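You operate a simulated robot arm through the tools that you are given. There is no shell and no other tool. Be economical: measure what you need, move in short steps, check, and stop when the job is done.

You run a simulated two-armed robot. Do the job below in one go: nothing can be reset, and whatever is moved stays where it is left.

## Task
The mix is in mould 26: close it, clamp it, open its vent and wind the timer to 3.
Fine: draw the stay pin first; turn the vent handle once the lid is down; be closed before the foam spoils.

The check looks at the end state, three seconds after you hand in, the way a careful person would. Anything else that was tipped, shoved, dropped, spilled or broken makes it a failure. Lids that push on must go on centred and level and be pressed home; caps that screw on are set level and turned clockwise until they are tight.

## Robot
Two 7-joint arms with two-finger parallel grippers on one trunk, on a base that drives. Base frame: it is fixed to the floor where the robot stands at the start and does not move with it; the origin is under the middle of the robot, x ahead of it, y to its left, z up. Readings come in mm, rad, newtons and seconds.
The left shoulder is at the start at [70, 177, 1195], the right one opposite. With the tool pointing down near the work surface each hand reaches from about 100 to 700 mm from the robot's upright axis, wherever it stands, measured 20 degrees to its own side. Places, roughly: first small mould [800, 300, 800]; first small mould heat knob [400, 0, 900]; first small mould left clamp [500, 500, 1100]; first small mould lid [900, 300, 1100]; first small mould right clamp [400, 200, 1100]; first small mould stay pin [800, 0, 1000]; first small mould timer knob [400, 0, 800]; first small mould valve handle [500, 300, 700]; first small mould vent handle [1000, 200, 1100]; second small mould left clamp [900, 1300, 1100]; second small mould left side clamp [1100, 1300, 1100]; second small mould right clamp [800, 1000, 1100]; second small mould right side clamp [1000, 900, 1100]; second small mould timer knob [600, 800, 800]; second small mould vent handle [1000, 1100, 1100]. Payload 3.43 kg a hand.
The TCP of each hand is the grasp point between the finger pads, 30 mm short of the fingertips. In the tool frame z runs along the fingers and y along their closing line. Largest opening 94 mm; finger width 28, thickness 10; the body of the gripper, 50 by 96 mm, starts 55 mm behind the TCP.
Orientation is that of the tool frame in the base frame, as a unit quaternion [w, x, y, z]. With the fingers straight down and closing along the base's y, the tool's x points along the base's -x, its y along +y and its z along -z.

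## Interface
- The arms move only by the tool play_rows. It takes "left_moves", "right_moves" or both (then of equal length, played together; a hand with none holds still); each is a list of rows, each an object (a shift or turn left out is 0, a gripper value left out holds the last) with "xyz": the shift along the base's x, y, z in mm, a list of three; "rot": the turn, a rotation vector about the base's x, y, z in rad, a list of three. In form: [{"xyz": [tx, ty, tz], "rot": [rx, ry, rz]}, ...]. A call has 1 to 10 rows; each row is the pose to reach, as a shift and turn from the pose commanded when the call began. "left_claw" and "right_claw" are, for a hand that has rows, the finger opening in mm, from 0 to 94, set as the call begins (left out, the last holds). Rows are played at 5 a second. More than 50 mm and 0.15 rad between two rows, or a gripper value outside its range, and nothing of the call is played. A pose out of reach is approached as far as the arm can. The call stops where the force on the tool passes 60 N (or 10 N more than at its start, if that is more) or the arm is blocked; 0.2 s more then pass. Each finger travels about 153 mm/s and halts on what it meets, pressing with about 42 N; the grip force reading is that of the motor and also rises with nothing between the fingers. The clock runs only during rows and for 0.2 s after the last one: add rows that repeat a pose to give the fingers time. The reply holds the time, the measured pose of the TCP, the force on the tool along the base axes, the opening and the grip force, in the units named above and with some noise, with the torque about the TCP (base axes, N m) and any sound that the robot's microphone picked up.
- Cameras (640 x 400 px; columns grow to the right, rows downward): "scene" is now at [123.7, 30.3, 1498.5]; the picture's right is [0.38, -0.92, 0.00], its down [-0.67, -0.27, -0.69] and it looks along [0.64, 0.26, -0.72] (base axes); focal length 215 px, centre (320, 200). "left" rides on the left gripper at [76, -14, -102] in its tool frame; the picture's right is [0.18, 0.98, 0.00], its down [-0.75, 0.14, -0.64] and it looks along [-0.63, 0.12, 0.77] (tool axes); focal length 243 px, centre (320, 200). "right" rides on the right gripper at [76, 14, -103] in its tool frame; the picture's right is [-0.18, 0.98, 0.00], its down [-0.75, -0.14, -0.64] and it looks along [-0.63, -0.12, 0.77] (tool axes); focal length 243 px, centre (320, 200).
- snapshot(camera): a new picture of that camera. It takes no simulated time.
- lift_body(by): slides the trunk up (or, below 0, down) by that many mm; the arms and the scene camera ride with it, the base frame stays. It gives what a move gives, with no picture.
- drive_base(legs): drives the robot by 1 to 6 legs, each [ahead, turn to the left] in mm and rad, along the robot's own axes; the way and the turn of a leg run together, so that a leg with both is an arc; at most 1500 mm and 3.142 rad a leg. The arms and the cameras ride along, it lands a little off, and it stops where it bumps. It gives what a move gives.
- pan_tilt(pan, tilt): turns the head with the scene camera to pan (to the left, within 1.501 rad either way) and tilt (down, from -0.506 to 1.204), counted from straight ahead of the robot. It gives what a move gives.
- measure_at(camera, pixels): for up to 12 pixels [column, row] of the newest picture of that camera ("zoom" is the newest enlarged one), the place [x, y, z] in the base frame of the surface seen there, good to about 3 mm. It takes no simulated time.
- close_up(camera, box): a new picture of the part [left, top, right, bottom] of that camera's present view, enlarged. It takes no simulated time.
- sign_off(): hands the job in; it is judged then, once.

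Keep the steps short. Do not move on a guess: measure, check each grasp and each placing, and mend mistakes. In all there are 80 turns and 78 pictures (those below and enlarged ones count). Leave the grippers open and the arms clear of the work at the hand-in unless told otherwise, and finish with a single line.

The tools are called after "Call:" as name(argument=value, ...) on one line, values as JSON. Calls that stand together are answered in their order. play_rows: Moves the arms, as the interface text tells. Its arguments: {"type":"object","properties":{"left_moves":{"type":"array"},"left_claw":{"type":"number"},"right_moves":{"type":"array"},"right_claw":{"type":"number"}},"required":[]} The other tools are called the same way: lift_body (by) slides the trunk up or down; drive_base (legs) drives the base; pan_tilt (pan, tilt) turns the head that bears the scene camera; snapshot (camera) takes a picture; measure_at (camera, pixels) gives the place of the surface under pixels of a picture; close_up (camera, box) takes an enlarged picture of a part of a camera's view; sign_off () hands the job in.

At the start:

```text
time: 0.0
left_ee_pos: [408.6, 444.3, 999.3]
left_tcp_rot: [0.001, 0.0, 1.0, 0.0]
left_ft_force: [0.4, -0.2, -0.2]
left_ft_torque: [0.01, 0.0, 0.04]
left_gripper_width: 94.1
left_grip_force: 0.0
right_ee_pos: [422.1, 28.1, 1000.2]
right_tcp_rot: [0.0, 0.0, 1.0, 0.001]
right_ft_force: [-0.4, 0.1, 0.5]
right_ft_torque: [-0.01, 0.01, -0.03]
right_gripper_width: 94.0
right_grip_force: 0.0
trunk travel left (down, up): [-775.0, 65.0]
robot x, y, heading: [-0.5, -3.3, 0.0]
head pan, tilt: [0.391, 0.803]
```

scene: 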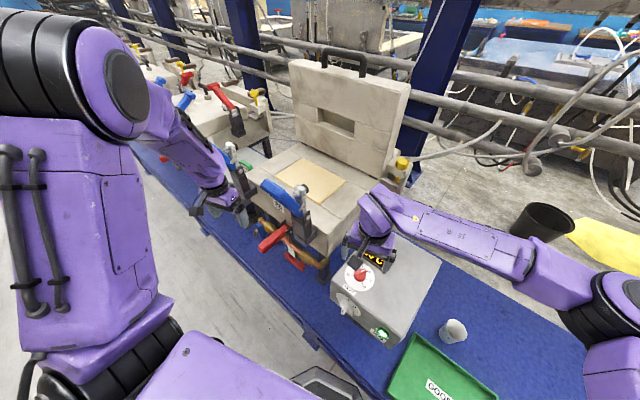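
right: 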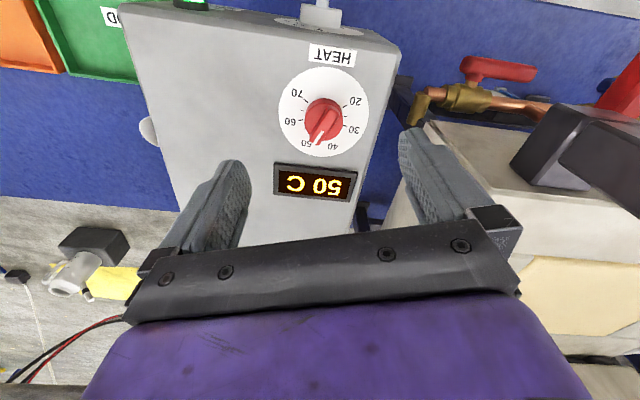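
left: 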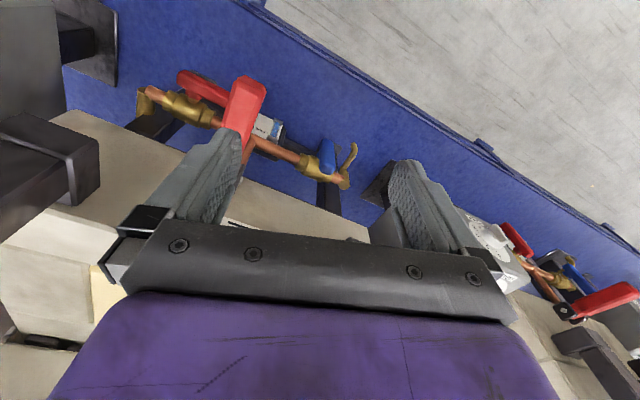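

I see an open mould in front of me, with a control box to its right and a second mould to the left. First I'll look closer to find mould number 26 and its parts.

Call:
close_up(camera="scene", box=[230, 40, 450, 180])

Call:
close_up(camera="scene", box=[220, 150, 480, 350])

Call:
close_up(camera="scene", box=[100, 40, 300, 180])

```text
2.86 times, centred on (340, 110) of scene
```

zoom: 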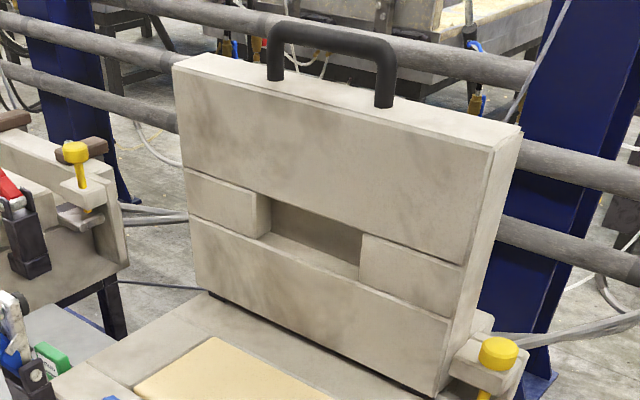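

```text
2.00 times, centred on (350, 250) of scene
```

zoom: 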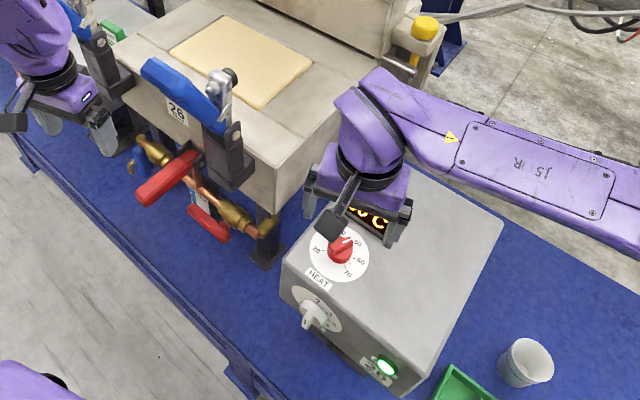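

```text
2.86 times, centred on (200, 110) of scene
```

zoom: 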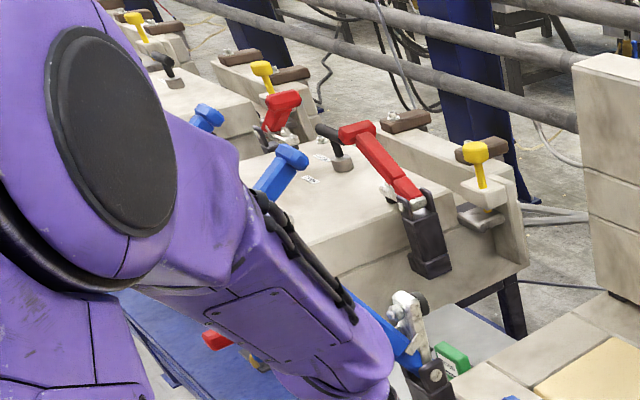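

The open mould is labelled 26. The yellow knob at its right hinge is probably the stay pin. Next I measure the key points on the scene picture and zoom in on the label and the timer.

Call:
measure_at(camera="scene", pixels=[[402, 162], [322, 57], [365, 73], [296, 68], [407, 92], [262, 188], [300, 210], [333, 190], [360, 272], [345, 308], [383, 333], [305, 180]])

Call:
close_up(camera="scene", box=[320, 270, 420, 350])

Call:
close_up(camera="scene", box=[220, 140, 340, 270])

Call:
close_up(camera="scene", box=[360, 140, 440, 200])

```text
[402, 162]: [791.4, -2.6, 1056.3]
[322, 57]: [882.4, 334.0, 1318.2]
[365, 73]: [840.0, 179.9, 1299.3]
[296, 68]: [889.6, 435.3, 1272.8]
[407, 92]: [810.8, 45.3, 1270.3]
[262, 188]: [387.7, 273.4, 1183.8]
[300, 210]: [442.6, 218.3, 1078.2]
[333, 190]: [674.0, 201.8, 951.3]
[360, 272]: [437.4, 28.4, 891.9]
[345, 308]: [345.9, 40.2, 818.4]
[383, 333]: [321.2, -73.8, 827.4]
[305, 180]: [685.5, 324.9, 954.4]
```

```text
5.00 times, centred on (370, 310) of scene
```

zoom: 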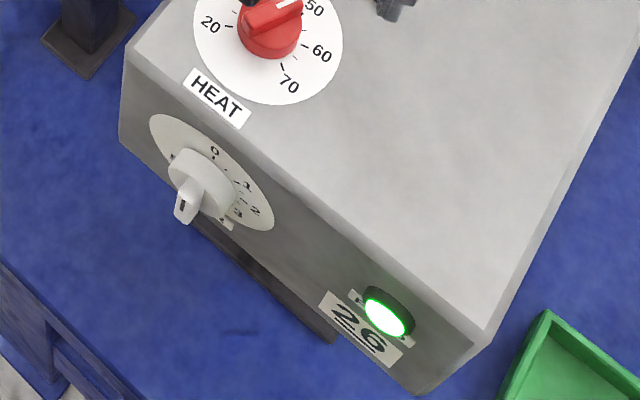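

```text
3.08 times, centred on (280, 205) of scene
```

zoom: 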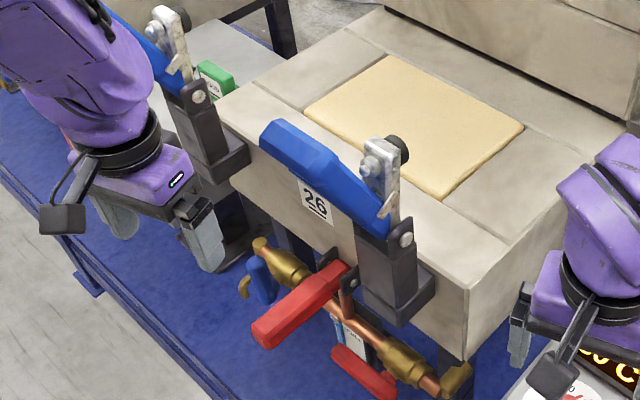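

```text
6.67 times, centred on (400, 170) of scene
```

zoom: 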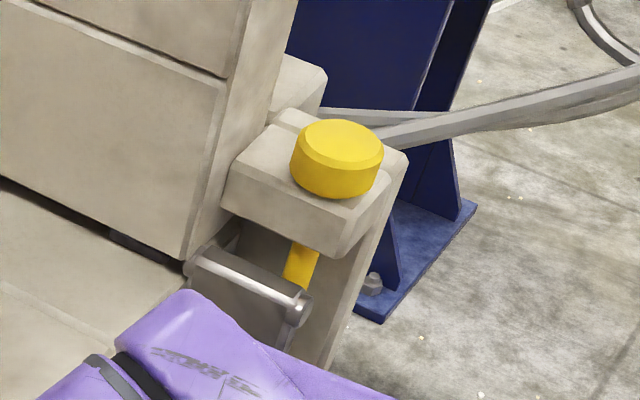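

The timer knob is white, on the front face, with a 0–4 scale. The clamps have blue handles and sit at the front left and front right. Now I measure the clamp, valve and bench edge points from the scene picture.

Call:
measure_at(camera="scene", pixels=[[274, 189], [290, 204], [299, 190], [303, 188], [293, 230], [224, 148], [237, 158], [253, 178], [257, 192], [270, 242], [292, 260], [300, 330]])

Call:
measure_at(camera="scene", pixels=[[331, 240], [261, 176], [301, 144], [375, 186], [399, 190], [395, 178], [388, 175], [325, 48], [363, 57], [404, 103], [385, 170], [290, 60]])

Call:
measure_at(camera="zoom", pixels=[[340, 140], [340, 180], [300, 265], [295, 300], [245, 180], [340, 230], [380, 150], [295, 150], [200, 260], [330, 255], [110, 240], [350, 320]])

Call:
snapshot(camera="left")

```text
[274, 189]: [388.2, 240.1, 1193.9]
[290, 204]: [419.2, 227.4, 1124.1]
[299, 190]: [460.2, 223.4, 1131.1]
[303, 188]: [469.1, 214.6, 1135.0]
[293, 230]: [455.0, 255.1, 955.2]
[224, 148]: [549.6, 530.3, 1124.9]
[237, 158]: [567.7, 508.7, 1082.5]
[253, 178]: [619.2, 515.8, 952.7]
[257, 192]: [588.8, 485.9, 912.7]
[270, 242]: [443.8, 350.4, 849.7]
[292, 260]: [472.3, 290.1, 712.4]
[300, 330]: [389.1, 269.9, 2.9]
```

```text
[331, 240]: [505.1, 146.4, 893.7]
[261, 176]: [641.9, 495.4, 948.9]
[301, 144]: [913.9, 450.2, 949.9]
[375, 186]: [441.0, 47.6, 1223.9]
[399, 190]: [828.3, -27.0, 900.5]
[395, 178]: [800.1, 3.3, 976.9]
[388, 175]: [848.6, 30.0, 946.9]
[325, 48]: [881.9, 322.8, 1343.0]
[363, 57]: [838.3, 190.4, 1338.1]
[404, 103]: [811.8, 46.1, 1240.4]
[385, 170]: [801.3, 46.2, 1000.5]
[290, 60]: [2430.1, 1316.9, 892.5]
```

```text
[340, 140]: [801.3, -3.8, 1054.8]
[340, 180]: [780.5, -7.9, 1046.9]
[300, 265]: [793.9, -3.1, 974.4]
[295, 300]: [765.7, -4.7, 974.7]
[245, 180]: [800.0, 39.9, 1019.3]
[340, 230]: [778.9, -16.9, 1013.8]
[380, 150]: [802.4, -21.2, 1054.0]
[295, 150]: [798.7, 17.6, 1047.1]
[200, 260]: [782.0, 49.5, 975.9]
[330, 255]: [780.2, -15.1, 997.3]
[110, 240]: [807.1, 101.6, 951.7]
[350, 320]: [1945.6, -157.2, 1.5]
```

```text
68 pictures are left
```

left: 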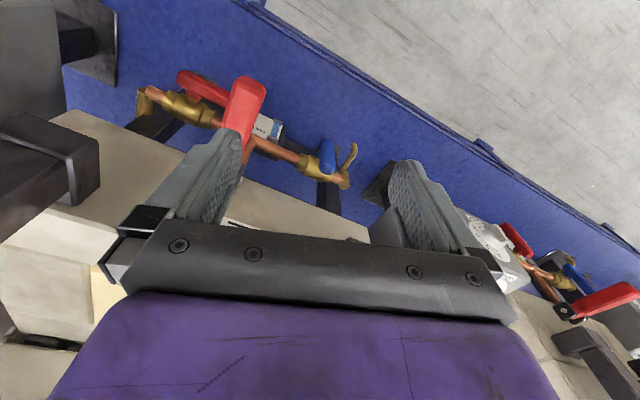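

Next I measure the bench's front edge and how far forward the robot's own body reaches. I'll also tilt the head down and pan a little for a better look.

Call:
measure_at(camera="scene", pixels=[[205, 222], [240, 260], [280, 300], [318, 340], [335, 355], [345, 385], [320, 390], [200, 350], [400, 375], [452, 330], [250, 380], [162, 158]])

Call:
pan_tilt(pan=0.0, tilt=1.1)

Call:
snapshot(camera="scene")

```text
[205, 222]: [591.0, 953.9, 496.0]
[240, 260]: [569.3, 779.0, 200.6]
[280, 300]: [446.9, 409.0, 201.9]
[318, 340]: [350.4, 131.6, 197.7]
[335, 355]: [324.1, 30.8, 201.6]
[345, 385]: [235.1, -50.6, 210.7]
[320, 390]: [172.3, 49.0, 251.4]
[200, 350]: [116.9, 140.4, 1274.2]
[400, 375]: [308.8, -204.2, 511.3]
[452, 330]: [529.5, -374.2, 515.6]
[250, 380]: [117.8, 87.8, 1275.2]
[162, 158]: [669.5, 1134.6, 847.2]
```

```text
time: 0.9
left_ee_pos: [405.4, 444.0, 999.6]
left_tcp_rot: [0.0, -0.001, 1.0, 0.0]
left_ft_force: [0.4, 0.1, -0.3]
left_ft_torque: [0.0, 0.05, 0.01]
left_gripper_width: 93.9
left_grip_force: 0.1
right_ee_pos: [422.6, 29.2, 999.3]
right_tcp_rot: [0.0, 0.001, 1.0, 0.001]
right_ft_force: [-0.2, 0.2, -0.1]
right_ft_torque: [-0.02, 0.01, 0.0]
right_gripper_width: 94.1
right_grip_force: 0.1
trunk travel left (down, up): [-775.0, 65.0]
robot x, y, heading: [1.2, 1.3, -0.001]
head pan, tilt: [0.0, 1.1]
```

```text
67 pictures are left
```

scene: 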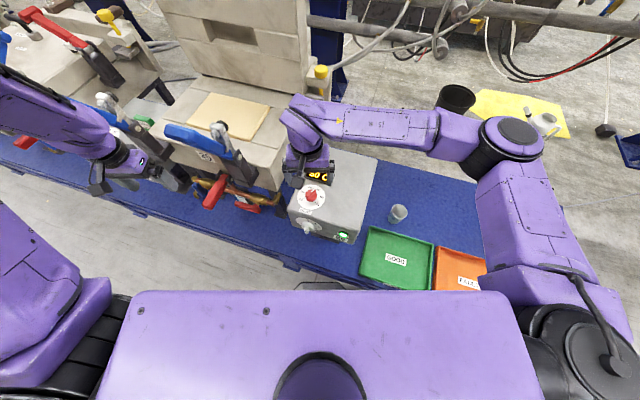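

The bench is low, and its front edge is yawed about 0.32 rad from me. Mould 26 stands to my left. I'll lift and retract both hands, then drive round so I stand squarely in front of the mould.

Call:
play_rows(left_moves=[{"xyz": [-10, 0, 45]}, {"xyz": [-20, 0, 90]}, {"xyz": [-35, -10, 135]}, {"xyz": [-50, -20, 175]}, {"xyz": [-70, -30, 215]}, {"xyz": [-90, -40, 255]}, {"xyz": [-110, -50, 295]}, {"xyz": [-120, -60, 330]}], right_moves=[{"xyz": [-10, 0, 45]}, {"xyz": [-20, -10, 90]}, {"xyz": [-35, -25, 130]}, {"xyz": [-50, -45, 170]}, {"xyz": [-70, -65, 210]}, {"xyz": [-90, -85, 250]}, {"xyz": [-110, -105, 290]}, {"xyz": [-120, -120, 330]}], left_claw=60, right_claw=60)

Call:
drive_base(legs=[[-350, 0], [0, 1.283], [560, 0], [0, -1.603], [300, 0]])

Call:
pan_tilt(pan=0.0, tilt=0.85)

Call:
snapshot(camera="scene")

```text
time: 2.7
left_ee_pos: [312.8, 429.9, 1341.2]
left_tcp_rot: [0.002, 0.0, 1.0, -0.005]
left_ft_force: [-1.1, 0.2, 0.1]
left_ft_torque: [-0.01, -0.01, -0.04]
left_gripper_width: 60.0
left_grip_force: 0.0
left hand out of reach, approached as far as the arm can: row 5, 6, 7, 8
right_ee_pos: [299.2, -93.8, 1331.0]
right_tcp_rot: [0.0, 0.0, 1.0, 0.001]
right_ft_force: [0.3, 0.1, 0.7]
right_ft_torque: [0.0, 0.0, 0.0]
right_gripper_width: 60.3
right_grip_force: 0.0
trunk travel left (down, up): [-775.0, 65.0]
robot x, y, heading: [1.9, 1.9, -0.002]
head pan, tilt: [0.0, 1.1]
```

```text
time: 16.5
left_ee_pos: [523.9, 745.8, 1339.5]
left_tcp_rot: [-0.001, 0.163, 0.987, -0.006]
left_ft_force: [-0.3, 0.2, 0.0]
left_ft_torque: [0.01, 0.03, 0.01]
left_gripper_width: 60.1
left_grip_force: 0.0
right_ee_pos: [341.2, 253.9, 1333.0]
right_tcp_rot: [0.001, 0.164, 0.986, 0.001]
right_ft_force: [-0.4, -0.8, -0.4]
right_ft_torque: [0.0, -0.03, 0.02]
right_gripper_width: 60.1
right_grip_force: 0.0
trunk travel left (down, up): [-775.0, 65.0]
robot x, y, heading: [87.2, 435.9, -0.331]
head pan, tilt: [0.0, 1.1]
```

```text
time: 17.2
left_ee_pos: [525.2, 744.7, 1337.9]
left_tcp_rot: [-0.002, 0.163, 0.987, -0.006]
left_ft_force: [-0.6, 0.2, -0.8]
left_ft_torque: [-0.03, -0.05, 0.0]
left_gripper_width: 59.9
left_grip_force: 0.0
right_ee_pos: [345.8, 252.3, 1329.8]
right_tcp_rot: [0.0, 0.165, 0.986, 0.001]
right_ft_force: [-1.4, 0.1, -0.1]
right_ft_torque: [0.0, 0.01, 0.0]
right_gripper_width: 59.7
right_grip_force: 0.0
trunk travel left (down, up): [-775.0, 65.0]
robot x, y, heading: [90.3, 434.1, -0.331]
head pan, tilt: [0.0, 0.85]
```

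```text
66 pictures are left
```

scene: 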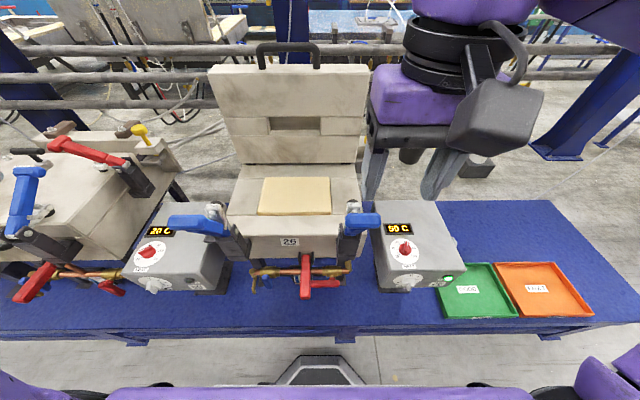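

Good view: the mould is squarely ahead. I zoom in on the clamps, the lid and the lamp/vent area, and measure the geometry.

Call:
close_up(camera="scene", box=[150, 170, 400, 310])

Call:
measure_at(camera="scene", pixels=[[175, 223], [205, 225], [213, 207], [242, 245], [375, 220], [353, 207], [345, 240], [240, 216], [349, 213], [304, 260], [304, 295], [240, 190]])

Call:
close_up(camera="scene", box=[0, 120, 200, 300])

Call:
measure_at(camera="scene", pixels=[[259, 60], [289, 45], [318, 60], [210, 72], [367, 72], [236, 162], [358, 162], [300, 72], [404, 281], [413, 287], [404, 250], [300, 200]])

```text
2.56 times, centred on (275, 240) of scene
```

zoom: 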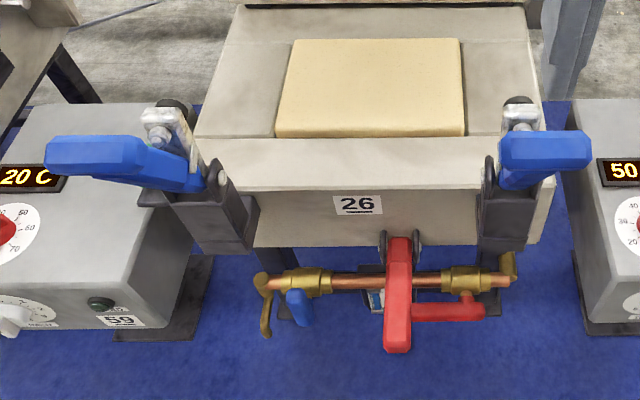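

```text
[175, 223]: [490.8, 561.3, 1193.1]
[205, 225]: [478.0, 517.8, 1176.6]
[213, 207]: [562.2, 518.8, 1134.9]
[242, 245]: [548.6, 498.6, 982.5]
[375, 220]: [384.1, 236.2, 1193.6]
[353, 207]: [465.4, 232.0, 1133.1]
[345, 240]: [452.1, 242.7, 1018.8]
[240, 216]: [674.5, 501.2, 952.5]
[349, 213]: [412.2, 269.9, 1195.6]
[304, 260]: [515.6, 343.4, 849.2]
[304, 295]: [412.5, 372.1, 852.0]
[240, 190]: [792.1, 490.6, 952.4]
```

```text
2.22 times, centred on (100, 210) of scene
```

zoom: 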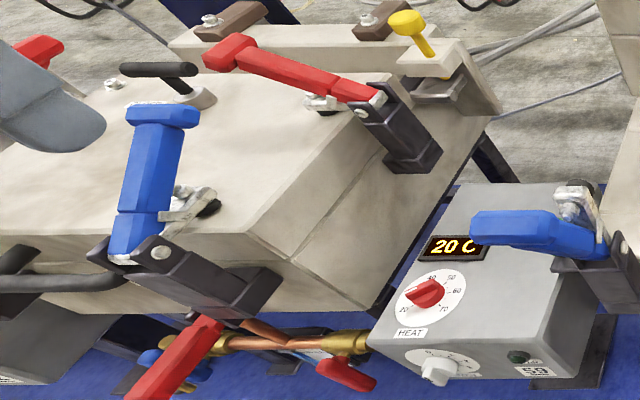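

```text
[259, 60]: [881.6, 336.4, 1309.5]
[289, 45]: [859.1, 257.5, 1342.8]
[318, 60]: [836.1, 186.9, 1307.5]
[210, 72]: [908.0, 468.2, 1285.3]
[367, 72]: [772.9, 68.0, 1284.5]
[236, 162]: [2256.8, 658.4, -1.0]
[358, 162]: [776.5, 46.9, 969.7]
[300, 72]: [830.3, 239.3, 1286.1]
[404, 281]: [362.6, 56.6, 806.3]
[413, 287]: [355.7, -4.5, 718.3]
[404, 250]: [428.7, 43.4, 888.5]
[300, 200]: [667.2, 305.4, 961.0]
```

The clamp handles have a T-bar end. Mould 59 on the left is closed and clamped, so it is a reference for the end state. I measure its clamp and vent in the current zoom.

Call:
measure_at(camera="zoom", pixels=[[135, 108], [195, 112], [150, 180], [125, 250], [160, 252], [205, 205], [220, 250], [260, 130], [130, 70], [190, 70], [190, 95], [300, 260]])

Call:
close_up(camera="scene", box=[10, 150, 90, 260])

Call:
close_up(camera="scene", box=[330, 190, 390, 260])

Call:
measure_at(camera="zoom", pixels=[[245, 210], [420, 210], [330, 215], [420, 290], [250, 280], [270, 330], [190, 290], [180, 350], [290, 170], [230, 400], [300, 120], [230, 330]])

```text
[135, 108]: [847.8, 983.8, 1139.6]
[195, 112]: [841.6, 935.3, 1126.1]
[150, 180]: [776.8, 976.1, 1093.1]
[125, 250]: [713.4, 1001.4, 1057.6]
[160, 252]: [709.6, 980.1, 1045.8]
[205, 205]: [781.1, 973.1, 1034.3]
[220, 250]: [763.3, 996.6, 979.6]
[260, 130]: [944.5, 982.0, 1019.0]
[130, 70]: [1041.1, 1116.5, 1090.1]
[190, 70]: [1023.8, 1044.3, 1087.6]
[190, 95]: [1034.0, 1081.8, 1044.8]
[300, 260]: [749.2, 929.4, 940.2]
```

```text
3.64 times, centred on (50, 205) of scene
```

zoom: 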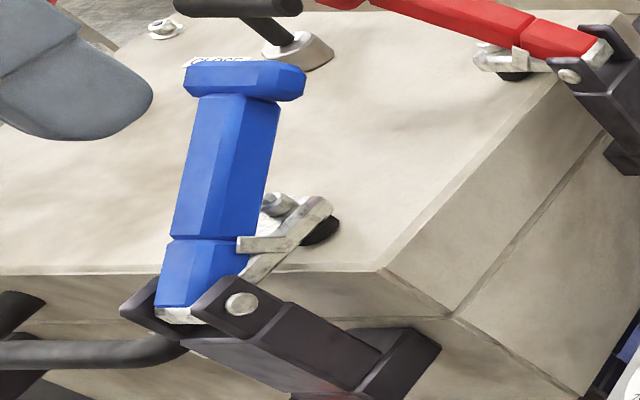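

```text
5.71 times, centred on (360, 225) of scene
```

zoom: 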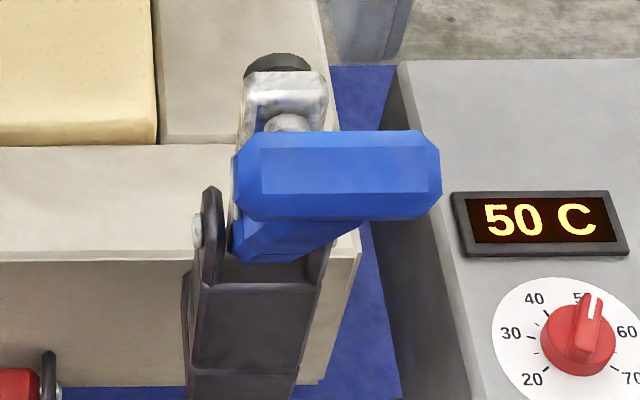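

```text
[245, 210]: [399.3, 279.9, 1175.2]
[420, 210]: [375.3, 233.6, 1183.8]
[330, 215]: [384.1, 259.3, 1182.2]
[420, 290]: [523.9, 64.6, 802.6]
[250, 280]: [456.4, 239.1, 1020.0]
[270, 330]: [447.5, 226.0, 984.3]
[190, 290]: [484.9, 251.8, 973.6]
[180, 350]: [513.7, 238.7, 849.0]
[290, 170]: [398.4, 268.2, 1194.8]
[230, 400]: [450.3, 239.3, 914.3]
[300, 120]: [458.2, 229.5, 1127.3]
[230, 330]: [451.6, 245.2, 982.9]
```

Reference from mould 59: closed, the clamp handle leans over the lid, with the T end about 135 mm forward of and 87 mm above the pivot. Mould 26's stay pin knob is at about [800, −5, 1040]. I drive 50 mm closer to reach it, then look at the pin.

Call:
drive_base(legs=[[45, 0]])

```text
time: 18.1
left_ee_pos: [557.7, 733.7, 1341.1]
left_tcp_rot: [0.003, 0.163, 0.987, -0.007]
left_ft_force: [-1.6, 0.3, 1.1]
left_ft_torque: [-0.03, -0.04, 0.03]
left_gripper_width: 59.9
left_grip_force: 0.0
right_ee_pos: [375.6, 243.2, 1334.2]
right_tcp_rot: [0.004, 0.164, 0.986, 0.0]
right_ft_force: [-0.1, -0.7, 0.4]
right_ft_torque: [0.0, -0.1, 0.0]
right_gripper_width: 60.1
right_grip_force: 0.0
trunk travel left (down, up): [-775.0, 65.0]
robot x, y, heading: [126.3, 425.5, -0.333]
head pan, tilt: [0.0, 0.85]
```

I read the right hand at [376, 243, 1334]. Now I pitch it forward 60° and bring it to a point 120 mm short of the knob.

Call:
play_rows(right_moves=[{"xyz": [32, -21, -5], "rot": [-0.034, -0.099, 0]}, {"xyz": [64, -42, -10], "rot": [-0.068, -0.198, 0]}, {"xyz": [96, -64, -35], "rot": [-0.102, -0.297, 0]}, {"xyz": [128, -85, -62], "rot": [-0.136, -0.396, 0]}, {"xyz": [160, -106, -89], "rot": [-0.17, -0.495, 0]}, {"xyz": [192, -127, -116], "rot": [-0.204, -0.594, 0]}, {"xyz": [224, -148, -143], "rot": [-0.238, -0.693, 0]}, {"xyz": [256, -170, -170], "rot": [-0.272, -0.792, 0]}, {"xyz": [288, -191, -197], "rot": [-0.306, -0.891, 0]}, {"xyz": [320, -212, -222], "rot": [-0.34, -0.99, 0]}], right_claw=60)

Call:
snapshot(camera="scene")

Call:
snapshot(camera="right")

```text
time: 20.4
left_ee_pos: [568.5, 730.6, 1338.1]
left_tcp_rot: [-0.001, 0.164, 0.986, -0.006]
left_ft_force: [-0.6, 0.6, -0.2]
left_ft_torque: [0.03, 0.02, -0.02]
left_gripper_width: 59.9
left_grip_force: 0.0
right_ee_pos: [709.0, 26.5, 1107.6]
right_tcp_rot: [0.493, 0.141, 0.854, -0.082]
right_ft_force: [1.1, -0.6, 0.2]
right_ft_torque: [0.03, -0.02, -0.01]
right_gripper_width: 59.9
right_grip_force: 0.0
trunk travel left (down, up): [-775.0, 65.0]
robot x, y, heading: [131.1, 422.4, -0.331]
head pan, tilt: [0.0, 0.85]
```

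```text
61 pictures are left
```

scene: 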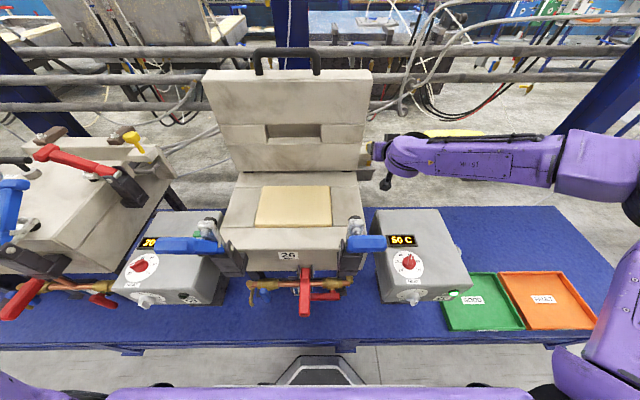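

```text
60 pictures are left
```

right: 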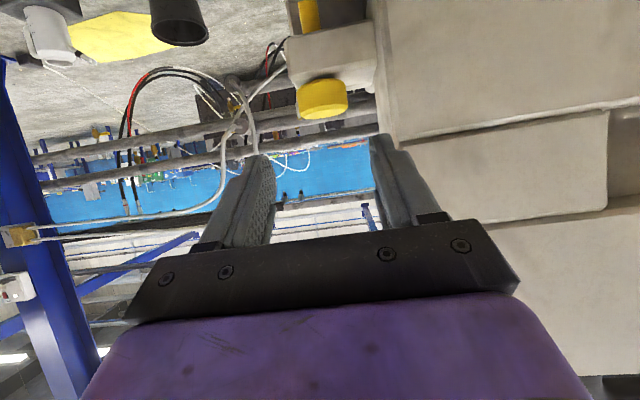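

The wrist picture is upside down. The yellow knob is at (322,98) between the fingers, and the lid's side is on the picture's right. I measure the knob and the lid side.

Call:
measure_at(camera="right", pixels=[[322, 98], [298, 100], [347, 98], [322, 82], [322, 115], [310, 55], [365, 50], [385, 130], [375, 20], [308, 12], [400, 100]])

Call:
close_up(camera="right", box=[240, 0, 420, 150])

```text
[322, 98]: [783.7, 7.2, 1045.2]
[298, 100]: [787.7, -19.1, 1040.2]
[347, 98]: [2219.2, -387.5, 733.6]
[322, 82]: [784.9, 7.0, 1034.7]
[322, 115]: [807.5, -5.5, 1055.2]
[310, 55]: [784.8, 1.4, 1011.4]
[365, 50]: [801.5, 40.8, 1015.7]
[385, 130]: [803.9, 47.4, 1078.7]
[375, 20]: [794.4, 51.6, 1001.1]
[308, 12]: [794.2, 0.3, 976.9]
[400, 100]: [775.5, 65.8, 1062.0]
```

```text
2.67 times, centred on (330, 75) of right
```

zoom: 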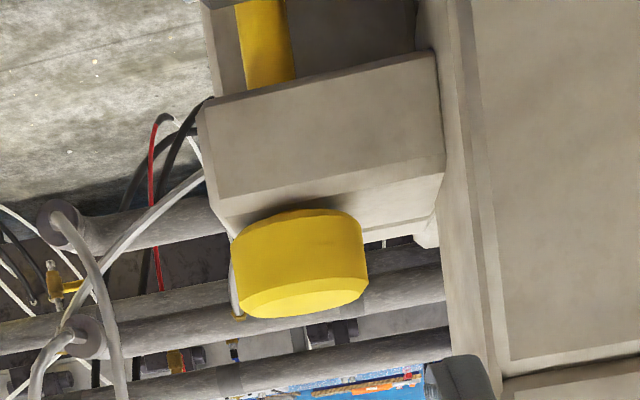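

The knob centre is at about [800, −2] and 38 mm across, with a gap of about 28 mm to the lid's side. I narrow the fingers to 54 mm and slide in along the tool axis. Then I close.

Call:
play_rows(right_moves=[{"xyz": [21, -7, -14]}, {"xyz": [43, -14, -28]}, {"xyz": [64, -20, -42]}, {"xyz": [86, -27, -57]}, {"xyz": [86, -27, -57]}], right_claw=54)

Call:
snapshot(camera="right")

```text
time: 21.6
left_ee_pos: [566.1, 730.3, 1338.9]
left_tcp_rot: [0.0, 0.162, 0.987, -0.007]
left_ft_force: [-0.7, 0.0, -0.5]
left_ft_torque: [0.0, -0.01, -0.03]
left_gripper_width: 60.1
left_grip_force: 0.2
right_ee_pos: [792.5, 0.3, 1052.0]
right_tcp_rot: [0.493, 0.141, 0.854, -0.081]
right_ft_force: [0.8, 0.2, -0.7]
right_ft_torque: [0.0, -0.01, 0.05]
right_gripper_width: 53.9
right_grip_force: 0.0
trunk travel left (down, up): [-775.0, 65.0]
robot x, y, heading: [130.0, 423.1, -0.327]
head pan, tilt: [0.0, 0.85]
```

```text
58 pictures are left
```

right: 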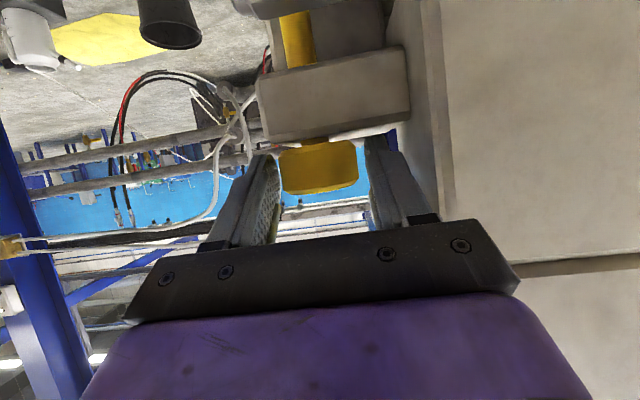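

The knob is between the right fingers with no contact force. Drawing the pin may free the lid, so I first want the left hand on the lid's handle bar at about [860, 257, 1335]. I pitch the left hand 45° and move it across.

Call:
play_rows(left_moves=[{"xyz": [20, -40, 7], "rot": [-0.043, -0.124, 0]}, {"xyz": [40, -80, 14], "rot": [-0.085, -0.247, 0]}, {"xyz": [60, -120, 21], "rot": [-0.128, -0.371, 0]}, {"xyz": [80, -160, 28], "rot": [-0.17, -0.495, 0]}, {"xyz": [100, -200, 35], "rot": [-0.213, -0.618, 0]}, {"xyz": [120, -240, 40], "rot": [-0.255, -0.742, 0]}], left_claw=60)

Call:
play_rows(left_moves=[{"xyz": [10, -22, 3], "rot": [0.1, -0.035, -0.106]}, {"xyz": [20, -44, 6], "rot": [0.2, -0.069, -0.212]}, {"xyz": [30, -66, 9], "rot": [0.3, -0.104, -0.318]}, {"xyz": [40, -88, 12], "rot": [0.401, -0.138, -0.424]}, {"xyz": [50, -110, 15], "rot": [0.501, -0.173, -0.53]}, {"xyz": [60, -132, 18], "rot": [0.602, -0.207, -0.637]}, {"xyz": [70, -154, 21], "rot": [0.702, -0.242, -0.743]}, {"xyz": [80, -176, 24], "rot": [0.802, -0.276, -0.849]}, {"xyz": [90, -198, 27], "rot": [0.903, -0.311, -0.955]}, {"xyz": [98, -217, 32], "rot": [1.003, -0.345, -1.061]}])

Call:
snapshot(camera="left")

Call:
snapshot(camera="scene")

```text
time: 22.9
left_ee_pos: [767.7, 501.8, 1398.0]
left_tcp_rot: [0.375, 0.145, 0.912, -0.075]
left_ft_force: [0.3, -1.0, 0.4]
left_ft_torque: [0.01, -0.03, 0.01]
left_gripper_width: 60.0
left_grip_force: 0.1
left hand out of reach, approached as far as the arm can: row 1, 2, 3, 4, 5, 6
right_ee_pos: [792.2, -1.6, 1051.5]
right_tcp_rot: [0.492, 0.142, 0.855, -0.081]
right_ft_force: [-0.6, 0.2, -0.6]
right_ft_torque: [-0.02, 0.01, 0.01]
right_gripper_width: 54.1
right_grip_force: 0.0
trunk travel left (down, up): [-775.0, 65.0]
robot x, y, heading: [129.7, 421.0, -0.33]
head pan, tilt: [0.0, 0.85]
```

```text
time: 25.1
left_ee_pos: [845.7, 317.5, 1407.2]
left_tcp_rot: [0.312, 0.735, 0.565, 0.207]
left_ft_force: [0.8, 0.8, 0.1]
left_ft_torque: [-0.01, 0.0, -0.01]
left_gripper_width: 60.0
left_grip_force: 0.1
left hand out of reach, approached as far as the arm can: row 8, 9, 10
right_ee_pos: [794.8, 1.0, 1050.9]
right_tcp_rot: [0.493, 0.142, 0.855, -0.083]
right_ft_force: [0.4, 0.6, -0.4]
right_ft_torque: [0.0, 0.0, 0.0]
right_gripper_width: 54.0
right_grip_force: 0.1
trunk travel left (down, up): [-775.0, 65.0]
robot x, y, heading: [131.7, 421.2, -0.328]
head pan, tilt: [0.0, 0.85]
```

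```text
57 pictures are left
```

left: 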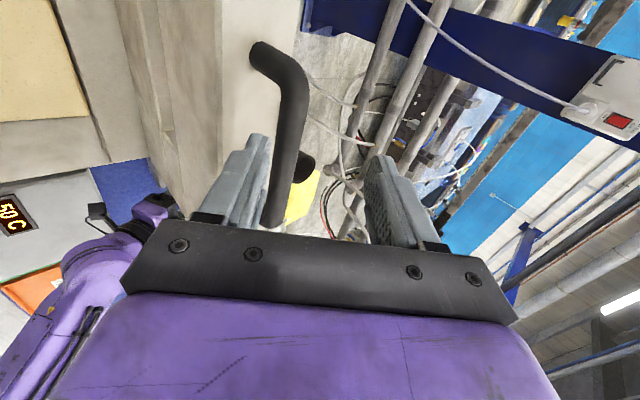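

```text
56 pictures are left
```

scene: 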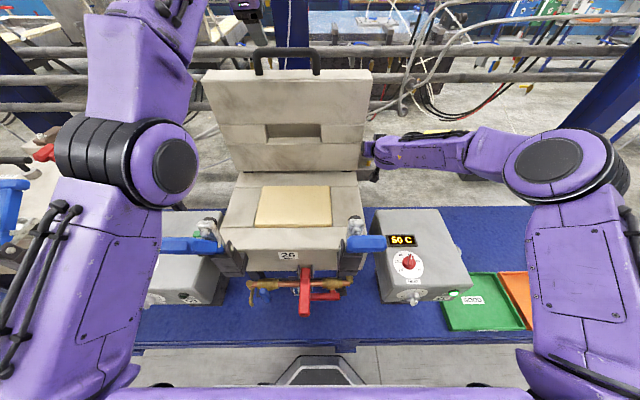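

The left hand is over the handle and the bar shows between the fingers. I measure the bar in the left picture.

Call:
measure_at(camera="left", pixels=[[290, 140], [280, 185], [271, 220], [296, 90], [280, 65], [260, 50], [303, 165], [240, 80], [200, 60], [308, 130]])

Call:
close_up(camera="scene", box=[180, 0, 400, 140])

```text
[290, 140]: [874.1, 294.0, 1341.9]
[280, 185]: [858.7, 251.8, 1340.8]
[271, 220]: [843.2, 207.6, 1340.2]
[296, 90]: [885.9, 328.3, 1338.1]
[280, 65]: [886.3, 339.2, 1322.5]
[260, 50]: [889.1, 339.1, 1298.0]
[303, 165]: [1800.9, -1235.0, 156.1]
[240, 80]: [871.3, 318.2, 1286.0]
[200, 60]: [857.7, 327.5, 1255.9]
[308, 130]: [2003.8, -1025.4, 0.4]
```

```text
2.86 times, centred on (290, 70) of scene
```

zoom: 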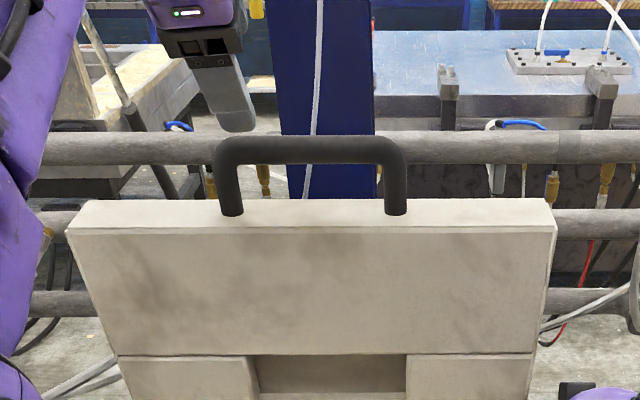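

The bar axis is at d≈733, z≈1332, and the hand is 26 mm off perpendicular to it. I make that side correction first and check how the arm follows.

Call:
play_rows(left_moves=[{"xyz": [-14, -11, -9]}, {"xyz": [-27, -22, -18]}, {"xyz": [-27, -22, -18]}])

```text
time: 25.9
left_ee_pos: [833.1, 298.8, 1400.1]
left_tcp_rot: [0.313, 0.725, 0.579, 0.203]
left_ft_force: [0.6, 1.0, 0.2]
left_ft_torque: [-0.01, -0.02, 0.03]
left_gripper_width: 60.2
left_grip_force: 0.1
left hand out of reach, approached as far as the arm can: row 1, 2, 3
right_ee_pos: [792.3, 3.3, 1053.4]
right_tcp_rot: [0.493, 0.141, 0.855, -0.082]
right_ft_force: [0.0, 0.1, 0.8]
right_ft_torque: [-0.01, -0.04, 0.02]
right_gripper_width: 54.2
right_grip_force: 0.2
trunk travel left (down, up): [-775.0, 65.0]
robot x, y, heading: [132.0, 425.7, -0.331]
head pan, tilt: [0.0, 0.85]
```

The arm is at its reach limit, and coming down should help. I lower it and see.

Call:
play_rows(left_moves=[{"xyz": [0, 0, -13]}, {"xyz": [0, 0, -26]}, {"xyz": [0, 0, -26]}])

Call:
snapshot(camera="left")

```text
time: 26.8
left_ee_pos: [816.8, 295.4, 1365.2]
left_tcp_rot: [0.315, 0.733, 0.566, 0.207]
left_ft_force: [-0.4, -0.5, 0.0]
left_ft_torque: [0.03, -0.01, -0.01]
left_gripper_width: 60.1
left_grip_force: 0.0
right_ee_pos: [792.5, 0.7, 1051.9]
right_tcp_rot: [0.493, 0.142, 0.854, -0.082]
right_ft_force: [0.6, 0.3, 0.8]
right_ft_torque: [0.0, 0.02, -0.03]
right_gripper_width: 54.2
right_grip_force: 0.0
trunk travel left (down, up): [-775.0, 65.0]
robot x, y, heading: [129.8, 421.3, -0.331]
head pan, tilt: [0.0, 0.85]
```

```text
54 pictures are left
```

left: 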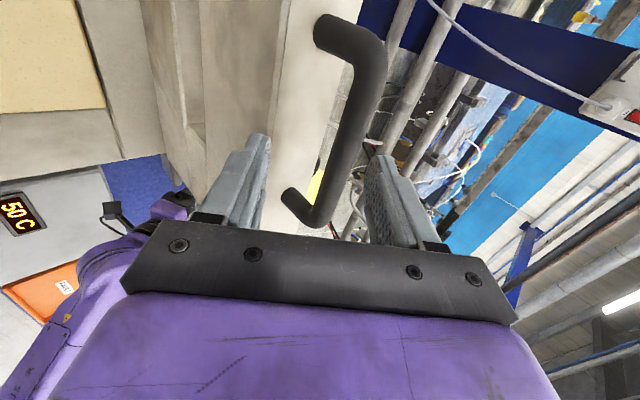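

It tracks now. The bar is 18 mm toward the upper finger and 63 mm ahead along the tool. I correct that and slide over the bar.

Call:
play_rows(left_moves=[{"xyz": [12, -4, 10]}, {"xyz": [26, -9, -5]}, {"xyz": [40, -14, -19]}, {"xyz": [53, -18, -33]}, {"xyz": [53, -18, -33]}])

Call:
snapshot(camera="left")

```text
time: 27.9
left_ee_pos: [868.4, 279.4, 1334.3]
left_tcp_rot: [0.316, 0.732, 0.566, 0.208]
left_ft_force: [-1.7, 0.6, 5.2]
left_ft_torque: [0.05, 0.1, 0.02]
left_gripper_width: 58.6
left_grip_force: 0.1
right_ee_pos: [790.9, 1.6, 1052.3]
right_tcp_rot: [0.493, 0.142, 0.855, -0.082]
right_ft_force: [-0.2, -0.8, 0.9]
right_ft_torque: [0.01, 0.01, 0.0]
right_gripper_width: 54.3
right_grip_force: 0.1
trunk travel left (down, up): [-775.0, 65.0]
robot x, y, heading: [130.6, 425.6, -0.328]
head pan, tilt: [0.0, 0.85]
```

```text
53 pictures are left
```

left: 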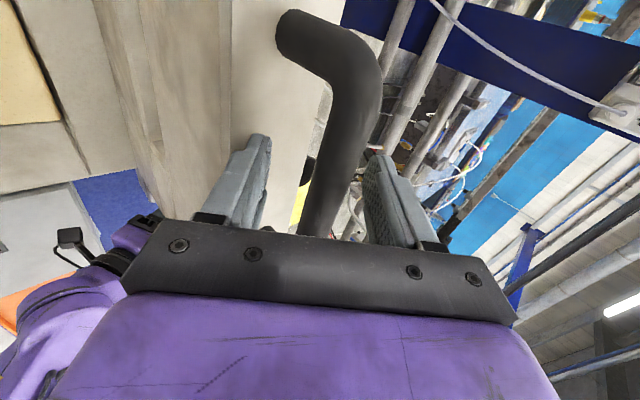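

The bar is between the left fingers, and the light 5 N is the lower fingertip touching the lid's top. I close the left hand to a loose cage of 30 mm and grip the pin knob with the right.

Call:
play_rows(left_moves=[{"xyz": [0, 0, 0]}, {"xyz": [0, 0, 0]}, {"xyz": [0, 0, 0]}], right_moves=[{"xyz": [0, 0, 0]}, {"xyz": [0, 0, 0]}, {"xyz": [0, 0, 0]}], left_claw=30, right_claw=10)

Call:
close_up(camera="right", box=[220, 60, 440, 260])

```text
time: 28.8
left_ee_pos: [869.0, 279.2, 1333.3]
left_tcp_rot: [0.316, 0.733, 0.566, 0.206]
left_ft_force: [10.1, -3.8, 5.2]
left_ft_torque: [0.06, 0.0, -0.14]
left_gripper_width: 36.3
left_grip_force: 4.9
right_ee_pos: [791.6, 0.9, 1052.6]
right_tcp_rot: [0.494, 0.141, 0.854, -0.081]
right_ft_force: [-11.0, 3.8, 2.8]
right_ft_torque: [0.07, 0.14, 0.03]
right_gripper_width: 43.3
right_grip_force: 44.8
trunk travel left (down, up): [-775.0, 65.0]
robot x, y, heading: [133.1, 424.7, -0.332]
head pan, tilt: [0.0, 0.85]
```

```text
2.00 times, centred on (330, 160) of right
```

zoom: 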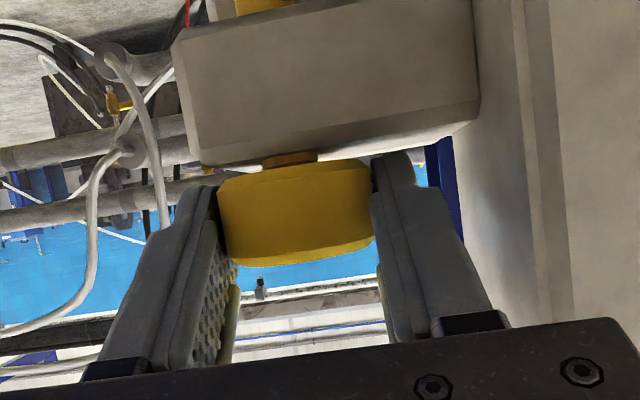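

The knob is gripped (43 mm, 45 N). The left upper finger leans lightly on the bar, so I ease it 3 mm. The right hand then draws the pin straight up, 40 mm in small steps.

Call:
play_rows(left_moves=[{"xyz": [3, -1, 3]}, {"xyz": [3, -1, 3]}, {"xyz": [3, -1, 3]}, {"xyz": [3, -1, 3]}, {"xyz": [3, -1, 3]}, {"xyz": [3, -1, 3]}, {"xyz": [3, -1, 3]}, {"xyz": [3, -1, 3]}], right_moves=[{"xyz": [0, 0, 5]}, {"xyz": [0, 0, 10]}, {"xyz": [0, 0, 15]}, {"xyz": [0, 0, 20]}, {"xyz": [0, 0, 25]}, {"xyz": [0, 0, 30]}, {"xyz": [0, 0, 35]}, {"xyz": [0, 0, 40]}])

Call:
snapshot(camera="right")

```text
time: 30.6
left_ee_pos: [869.3, 282.8, 1333.6]
left_tcp_rot: [0.315, 0.733, 0.566, 0.207]
left_ft_force: [4.9, -4.1, 3.9]
left_ft_torque: [0.09, -0.02, -0.07]
left_gripper_width: 33.5
left_grip_force: 2.6
left hand out of reach, approached as far as the arm can: row 1, 2, 3, 4, 5, 6, 7, 8
right_ee_pos: [790.9, 1.6, 1094.3]
right_tcp_rot: [0.494, 0.141, 0.854, -0.082]
right_ft_force: [-7.9, 7.3, 0.4]
right_ft_torque: [0.03, 0.28, 0.27]
right_gripper_width: 43.1
right_grip_force: 45.2
trunk travel left (down, up): [-775.0, 65.0]
robot x, y, heading: [130.0, 421.9, -0.328]
head pan, tilt: [0.0, 0.85]
```

```text
51 pictures are left
```

right: 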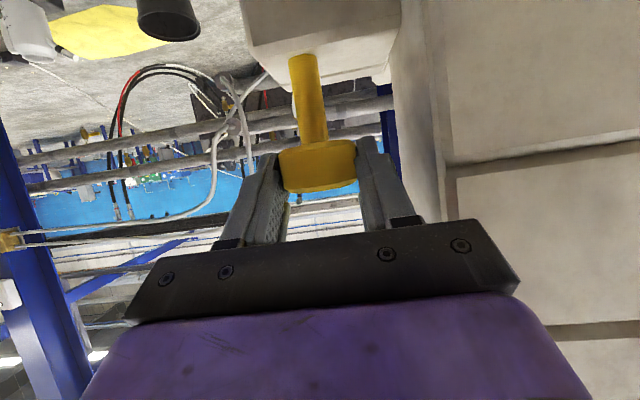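

The pin has risen 42 mm and the lid hasn't moved. I keep pulling gently to see whether it reaches a stop.

Call:
play_rows(right_moves=[{"xyz": [0, 0, 5]}, {"xyz": [0, 0, 10]}, {"xyz": [0, 0, 15]}, {"xyz": [0, 0, 20]}])

Call:
close_up(camera="scene", box=[330, 120, 410, 190])

Call:
close_up(camera="right", box=[220, 0, 460, 200])

```text
time: 31.6
left_ee_pos: [873.4, 279.2, 1331.6]
left_tcp_rot: [0.313, 0.733, 0.567, 0.207]
left_ft_force: [2.5, 0.5, 4.6]
left_ft_torque: [0.02, -0.05, -0.04]
left_gripper_width: 32.6
left_grip_force: 2.1
right_ee_pos: [791.8, 2.0, 1098.8]
right_tcp_rot: [0.483, 0.141, 0.86, -0.08]
right_ft_force: [-17.0, 13.2, -44.3]
right_ft_torque: [0.33, 0.23, 0.01]
right_gripper_width: 43.1
right_grip_force: 44.7
trunk travel left (down, up): [-775.0, 65.0]
robot x, y, heading: [130.2, 421.9, -0.33]
head pan, tilt: [0.0, 0.85]
```

```text
5.71 times, centred on (370, 155) of scene
```

zoom: 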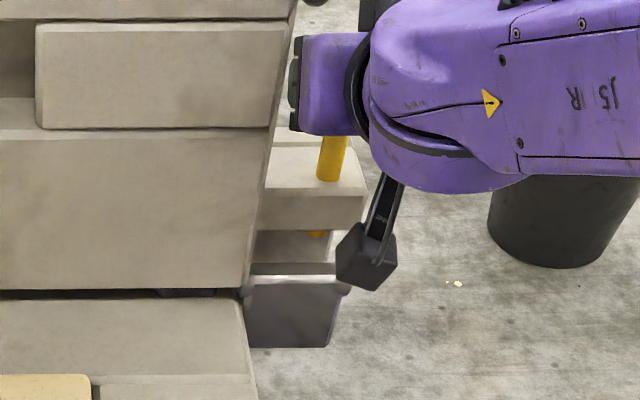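

```text
2.00 times, centred on (340, 100) of right
```

zoom: 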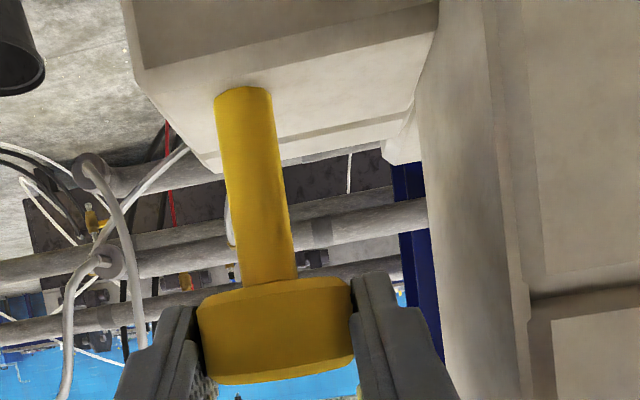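

The pin hit its stop at +45 mm, so it is captive and fully drawn. I relax the right hand's pull but keep hold. Meanwhile the left hand slides 28 mm along the bar toward its middle, so its camera will clear the left clamp later, and backs off 8 mm.

Call:
play_rows(left_moves=[{"xyz": [-2, -1, 2]}, {"xyz": [-7, -8, 4]}, {"xyz": [-11, -16, 5]}, {"xyz": [-14, -25, 6]}, {"xyz": [-14, -25, 6]}], right_moves=[{"xyz": [0, 0, -5]}, {"xyz": [0, 0, -10]}, {"xyz": [0, 0, -17]}, {"xyz": [0, 0, -17]}, {"xyz": [0, 0, -17]}], left_claw=44)

Call:
snapshot(camera="left")

```text
time: 32.8
left_ee_pos: [852.9, 262.7, 1338.0]
left_tcp_rot: [0.315, 0.733, 0.566, 0.206]
left_ft_force: [-0.2, -0.3, 0.1]
left_ft_torque: [-0.02, 0.03, 0.05]
left_gripper_width: 43.8
left_grip_force: 0.0
left hand out of reach, approached as far as the arm can: row 4, 5
right_ee_pos: [790.8, 1.5, 1097.5]
right_tcp_rot: [0.495, 0.142, 0.853, -0.083]
right_ft_force: [-7.7, 7.4, -4.5]
right_ft_torque: [0.09, 0.05, 0.28]
right_gripper_width: 43.3
right_grip_force: 45.2
trunk travel left (down, up): [-775.0, 65.0]
robot x, y, heading: [126.0, 424.3, -0.325]
head pan, tilt: [0.0, 0.85]
```

```text
48 pictures are left
```

left: 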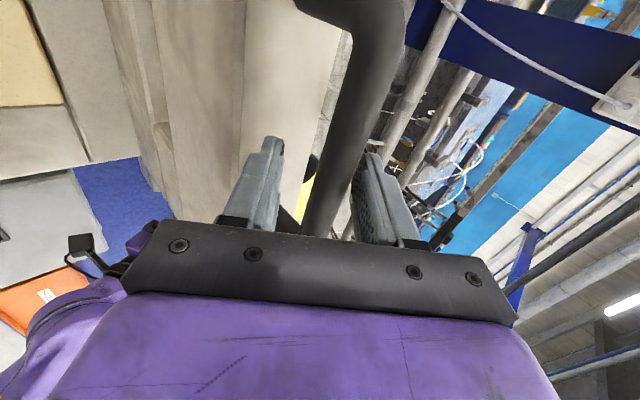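

The bar is well inside the fingers. With the pin held drawn, I pull the lid the first 10° toward me along its arc and watch the force.

Call:
play_rows(left_moves=[{"xyz": [-12, 4, 0]}, {"xyz": [-24, 8, -1]}, {"xyz": [-36, 12, -2]}, {"xyz": [-47, 16, -4]}, {"xyz": [-59, 20, -6]}], left_claw=38)

Call:
snapshot(camera="scene")

```text
time: 34.0
left_ee_pos: [795.2, 283.2, 1334.3]
left_tcp_rot: [0.317, 0.732, 0.566, 0.208]
left_ft_force: [7.7, -3.0, 20.9]
left_ft_torque: [0.13, -0.61, -0.15]
left_gripper_width: 49.5
left_grip_force: 9.5
right_ee_pos: [792.2, 1.7, 1097.5]
right_tcp_rot: [0.494, 0.14, 0.854, -0.081]
right_ft_force: [0.9, 5.2, 1.6]
right_ft_torque: [0.29, -0.24, 0.25]
right_gripper_width: 43.3
right_grip_force: 45.0
trunk travel left (down, up): [-775.0, 65.0]
robot x, y, heading: [132.0, 423.1, -0.329]
head pan, tilt: [0.0, 0.85]
```

```text
47 pictures are left
```

scene: 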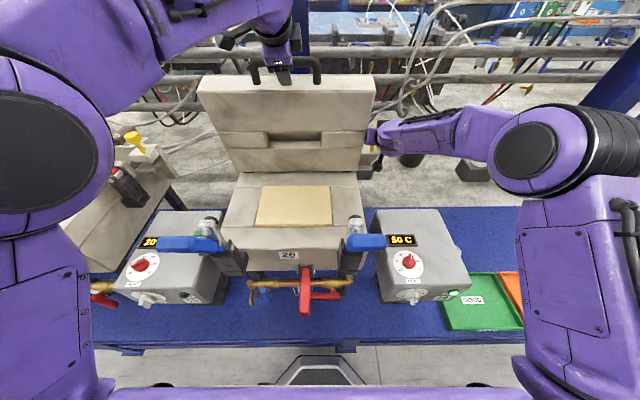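

The lid is moving. But the left fingers are forced open to 49 mm with 21 N upward, so a fingertip is probably bottoming on the lid. I look at the left picture.

Call:
snapshot(camera="left")

Call:
measure_at(camera="scene", pixels=[[257, 65], [315, 65], [302, 58], [205, 82], [370, 82], [300, 82], [300, 78]])

```text
46 pictures are left
```

left: 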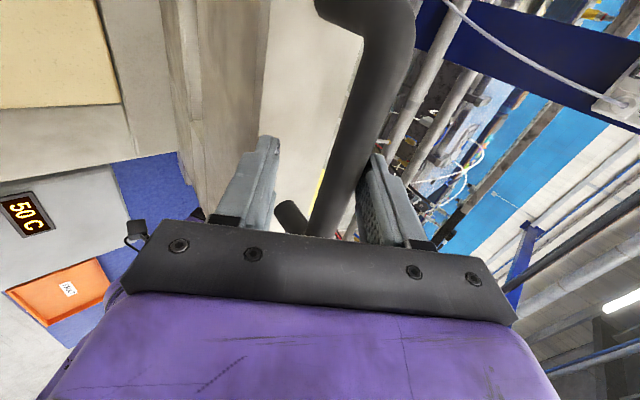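

```text
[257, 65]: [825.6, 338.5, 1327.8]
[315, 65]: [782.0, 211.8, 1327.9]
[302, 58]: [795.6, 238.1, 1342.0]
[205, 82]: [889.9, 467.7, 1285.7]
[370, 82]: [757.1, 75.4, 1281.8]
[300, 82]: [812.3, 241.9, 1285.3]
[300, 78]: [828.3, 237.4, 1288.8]
```

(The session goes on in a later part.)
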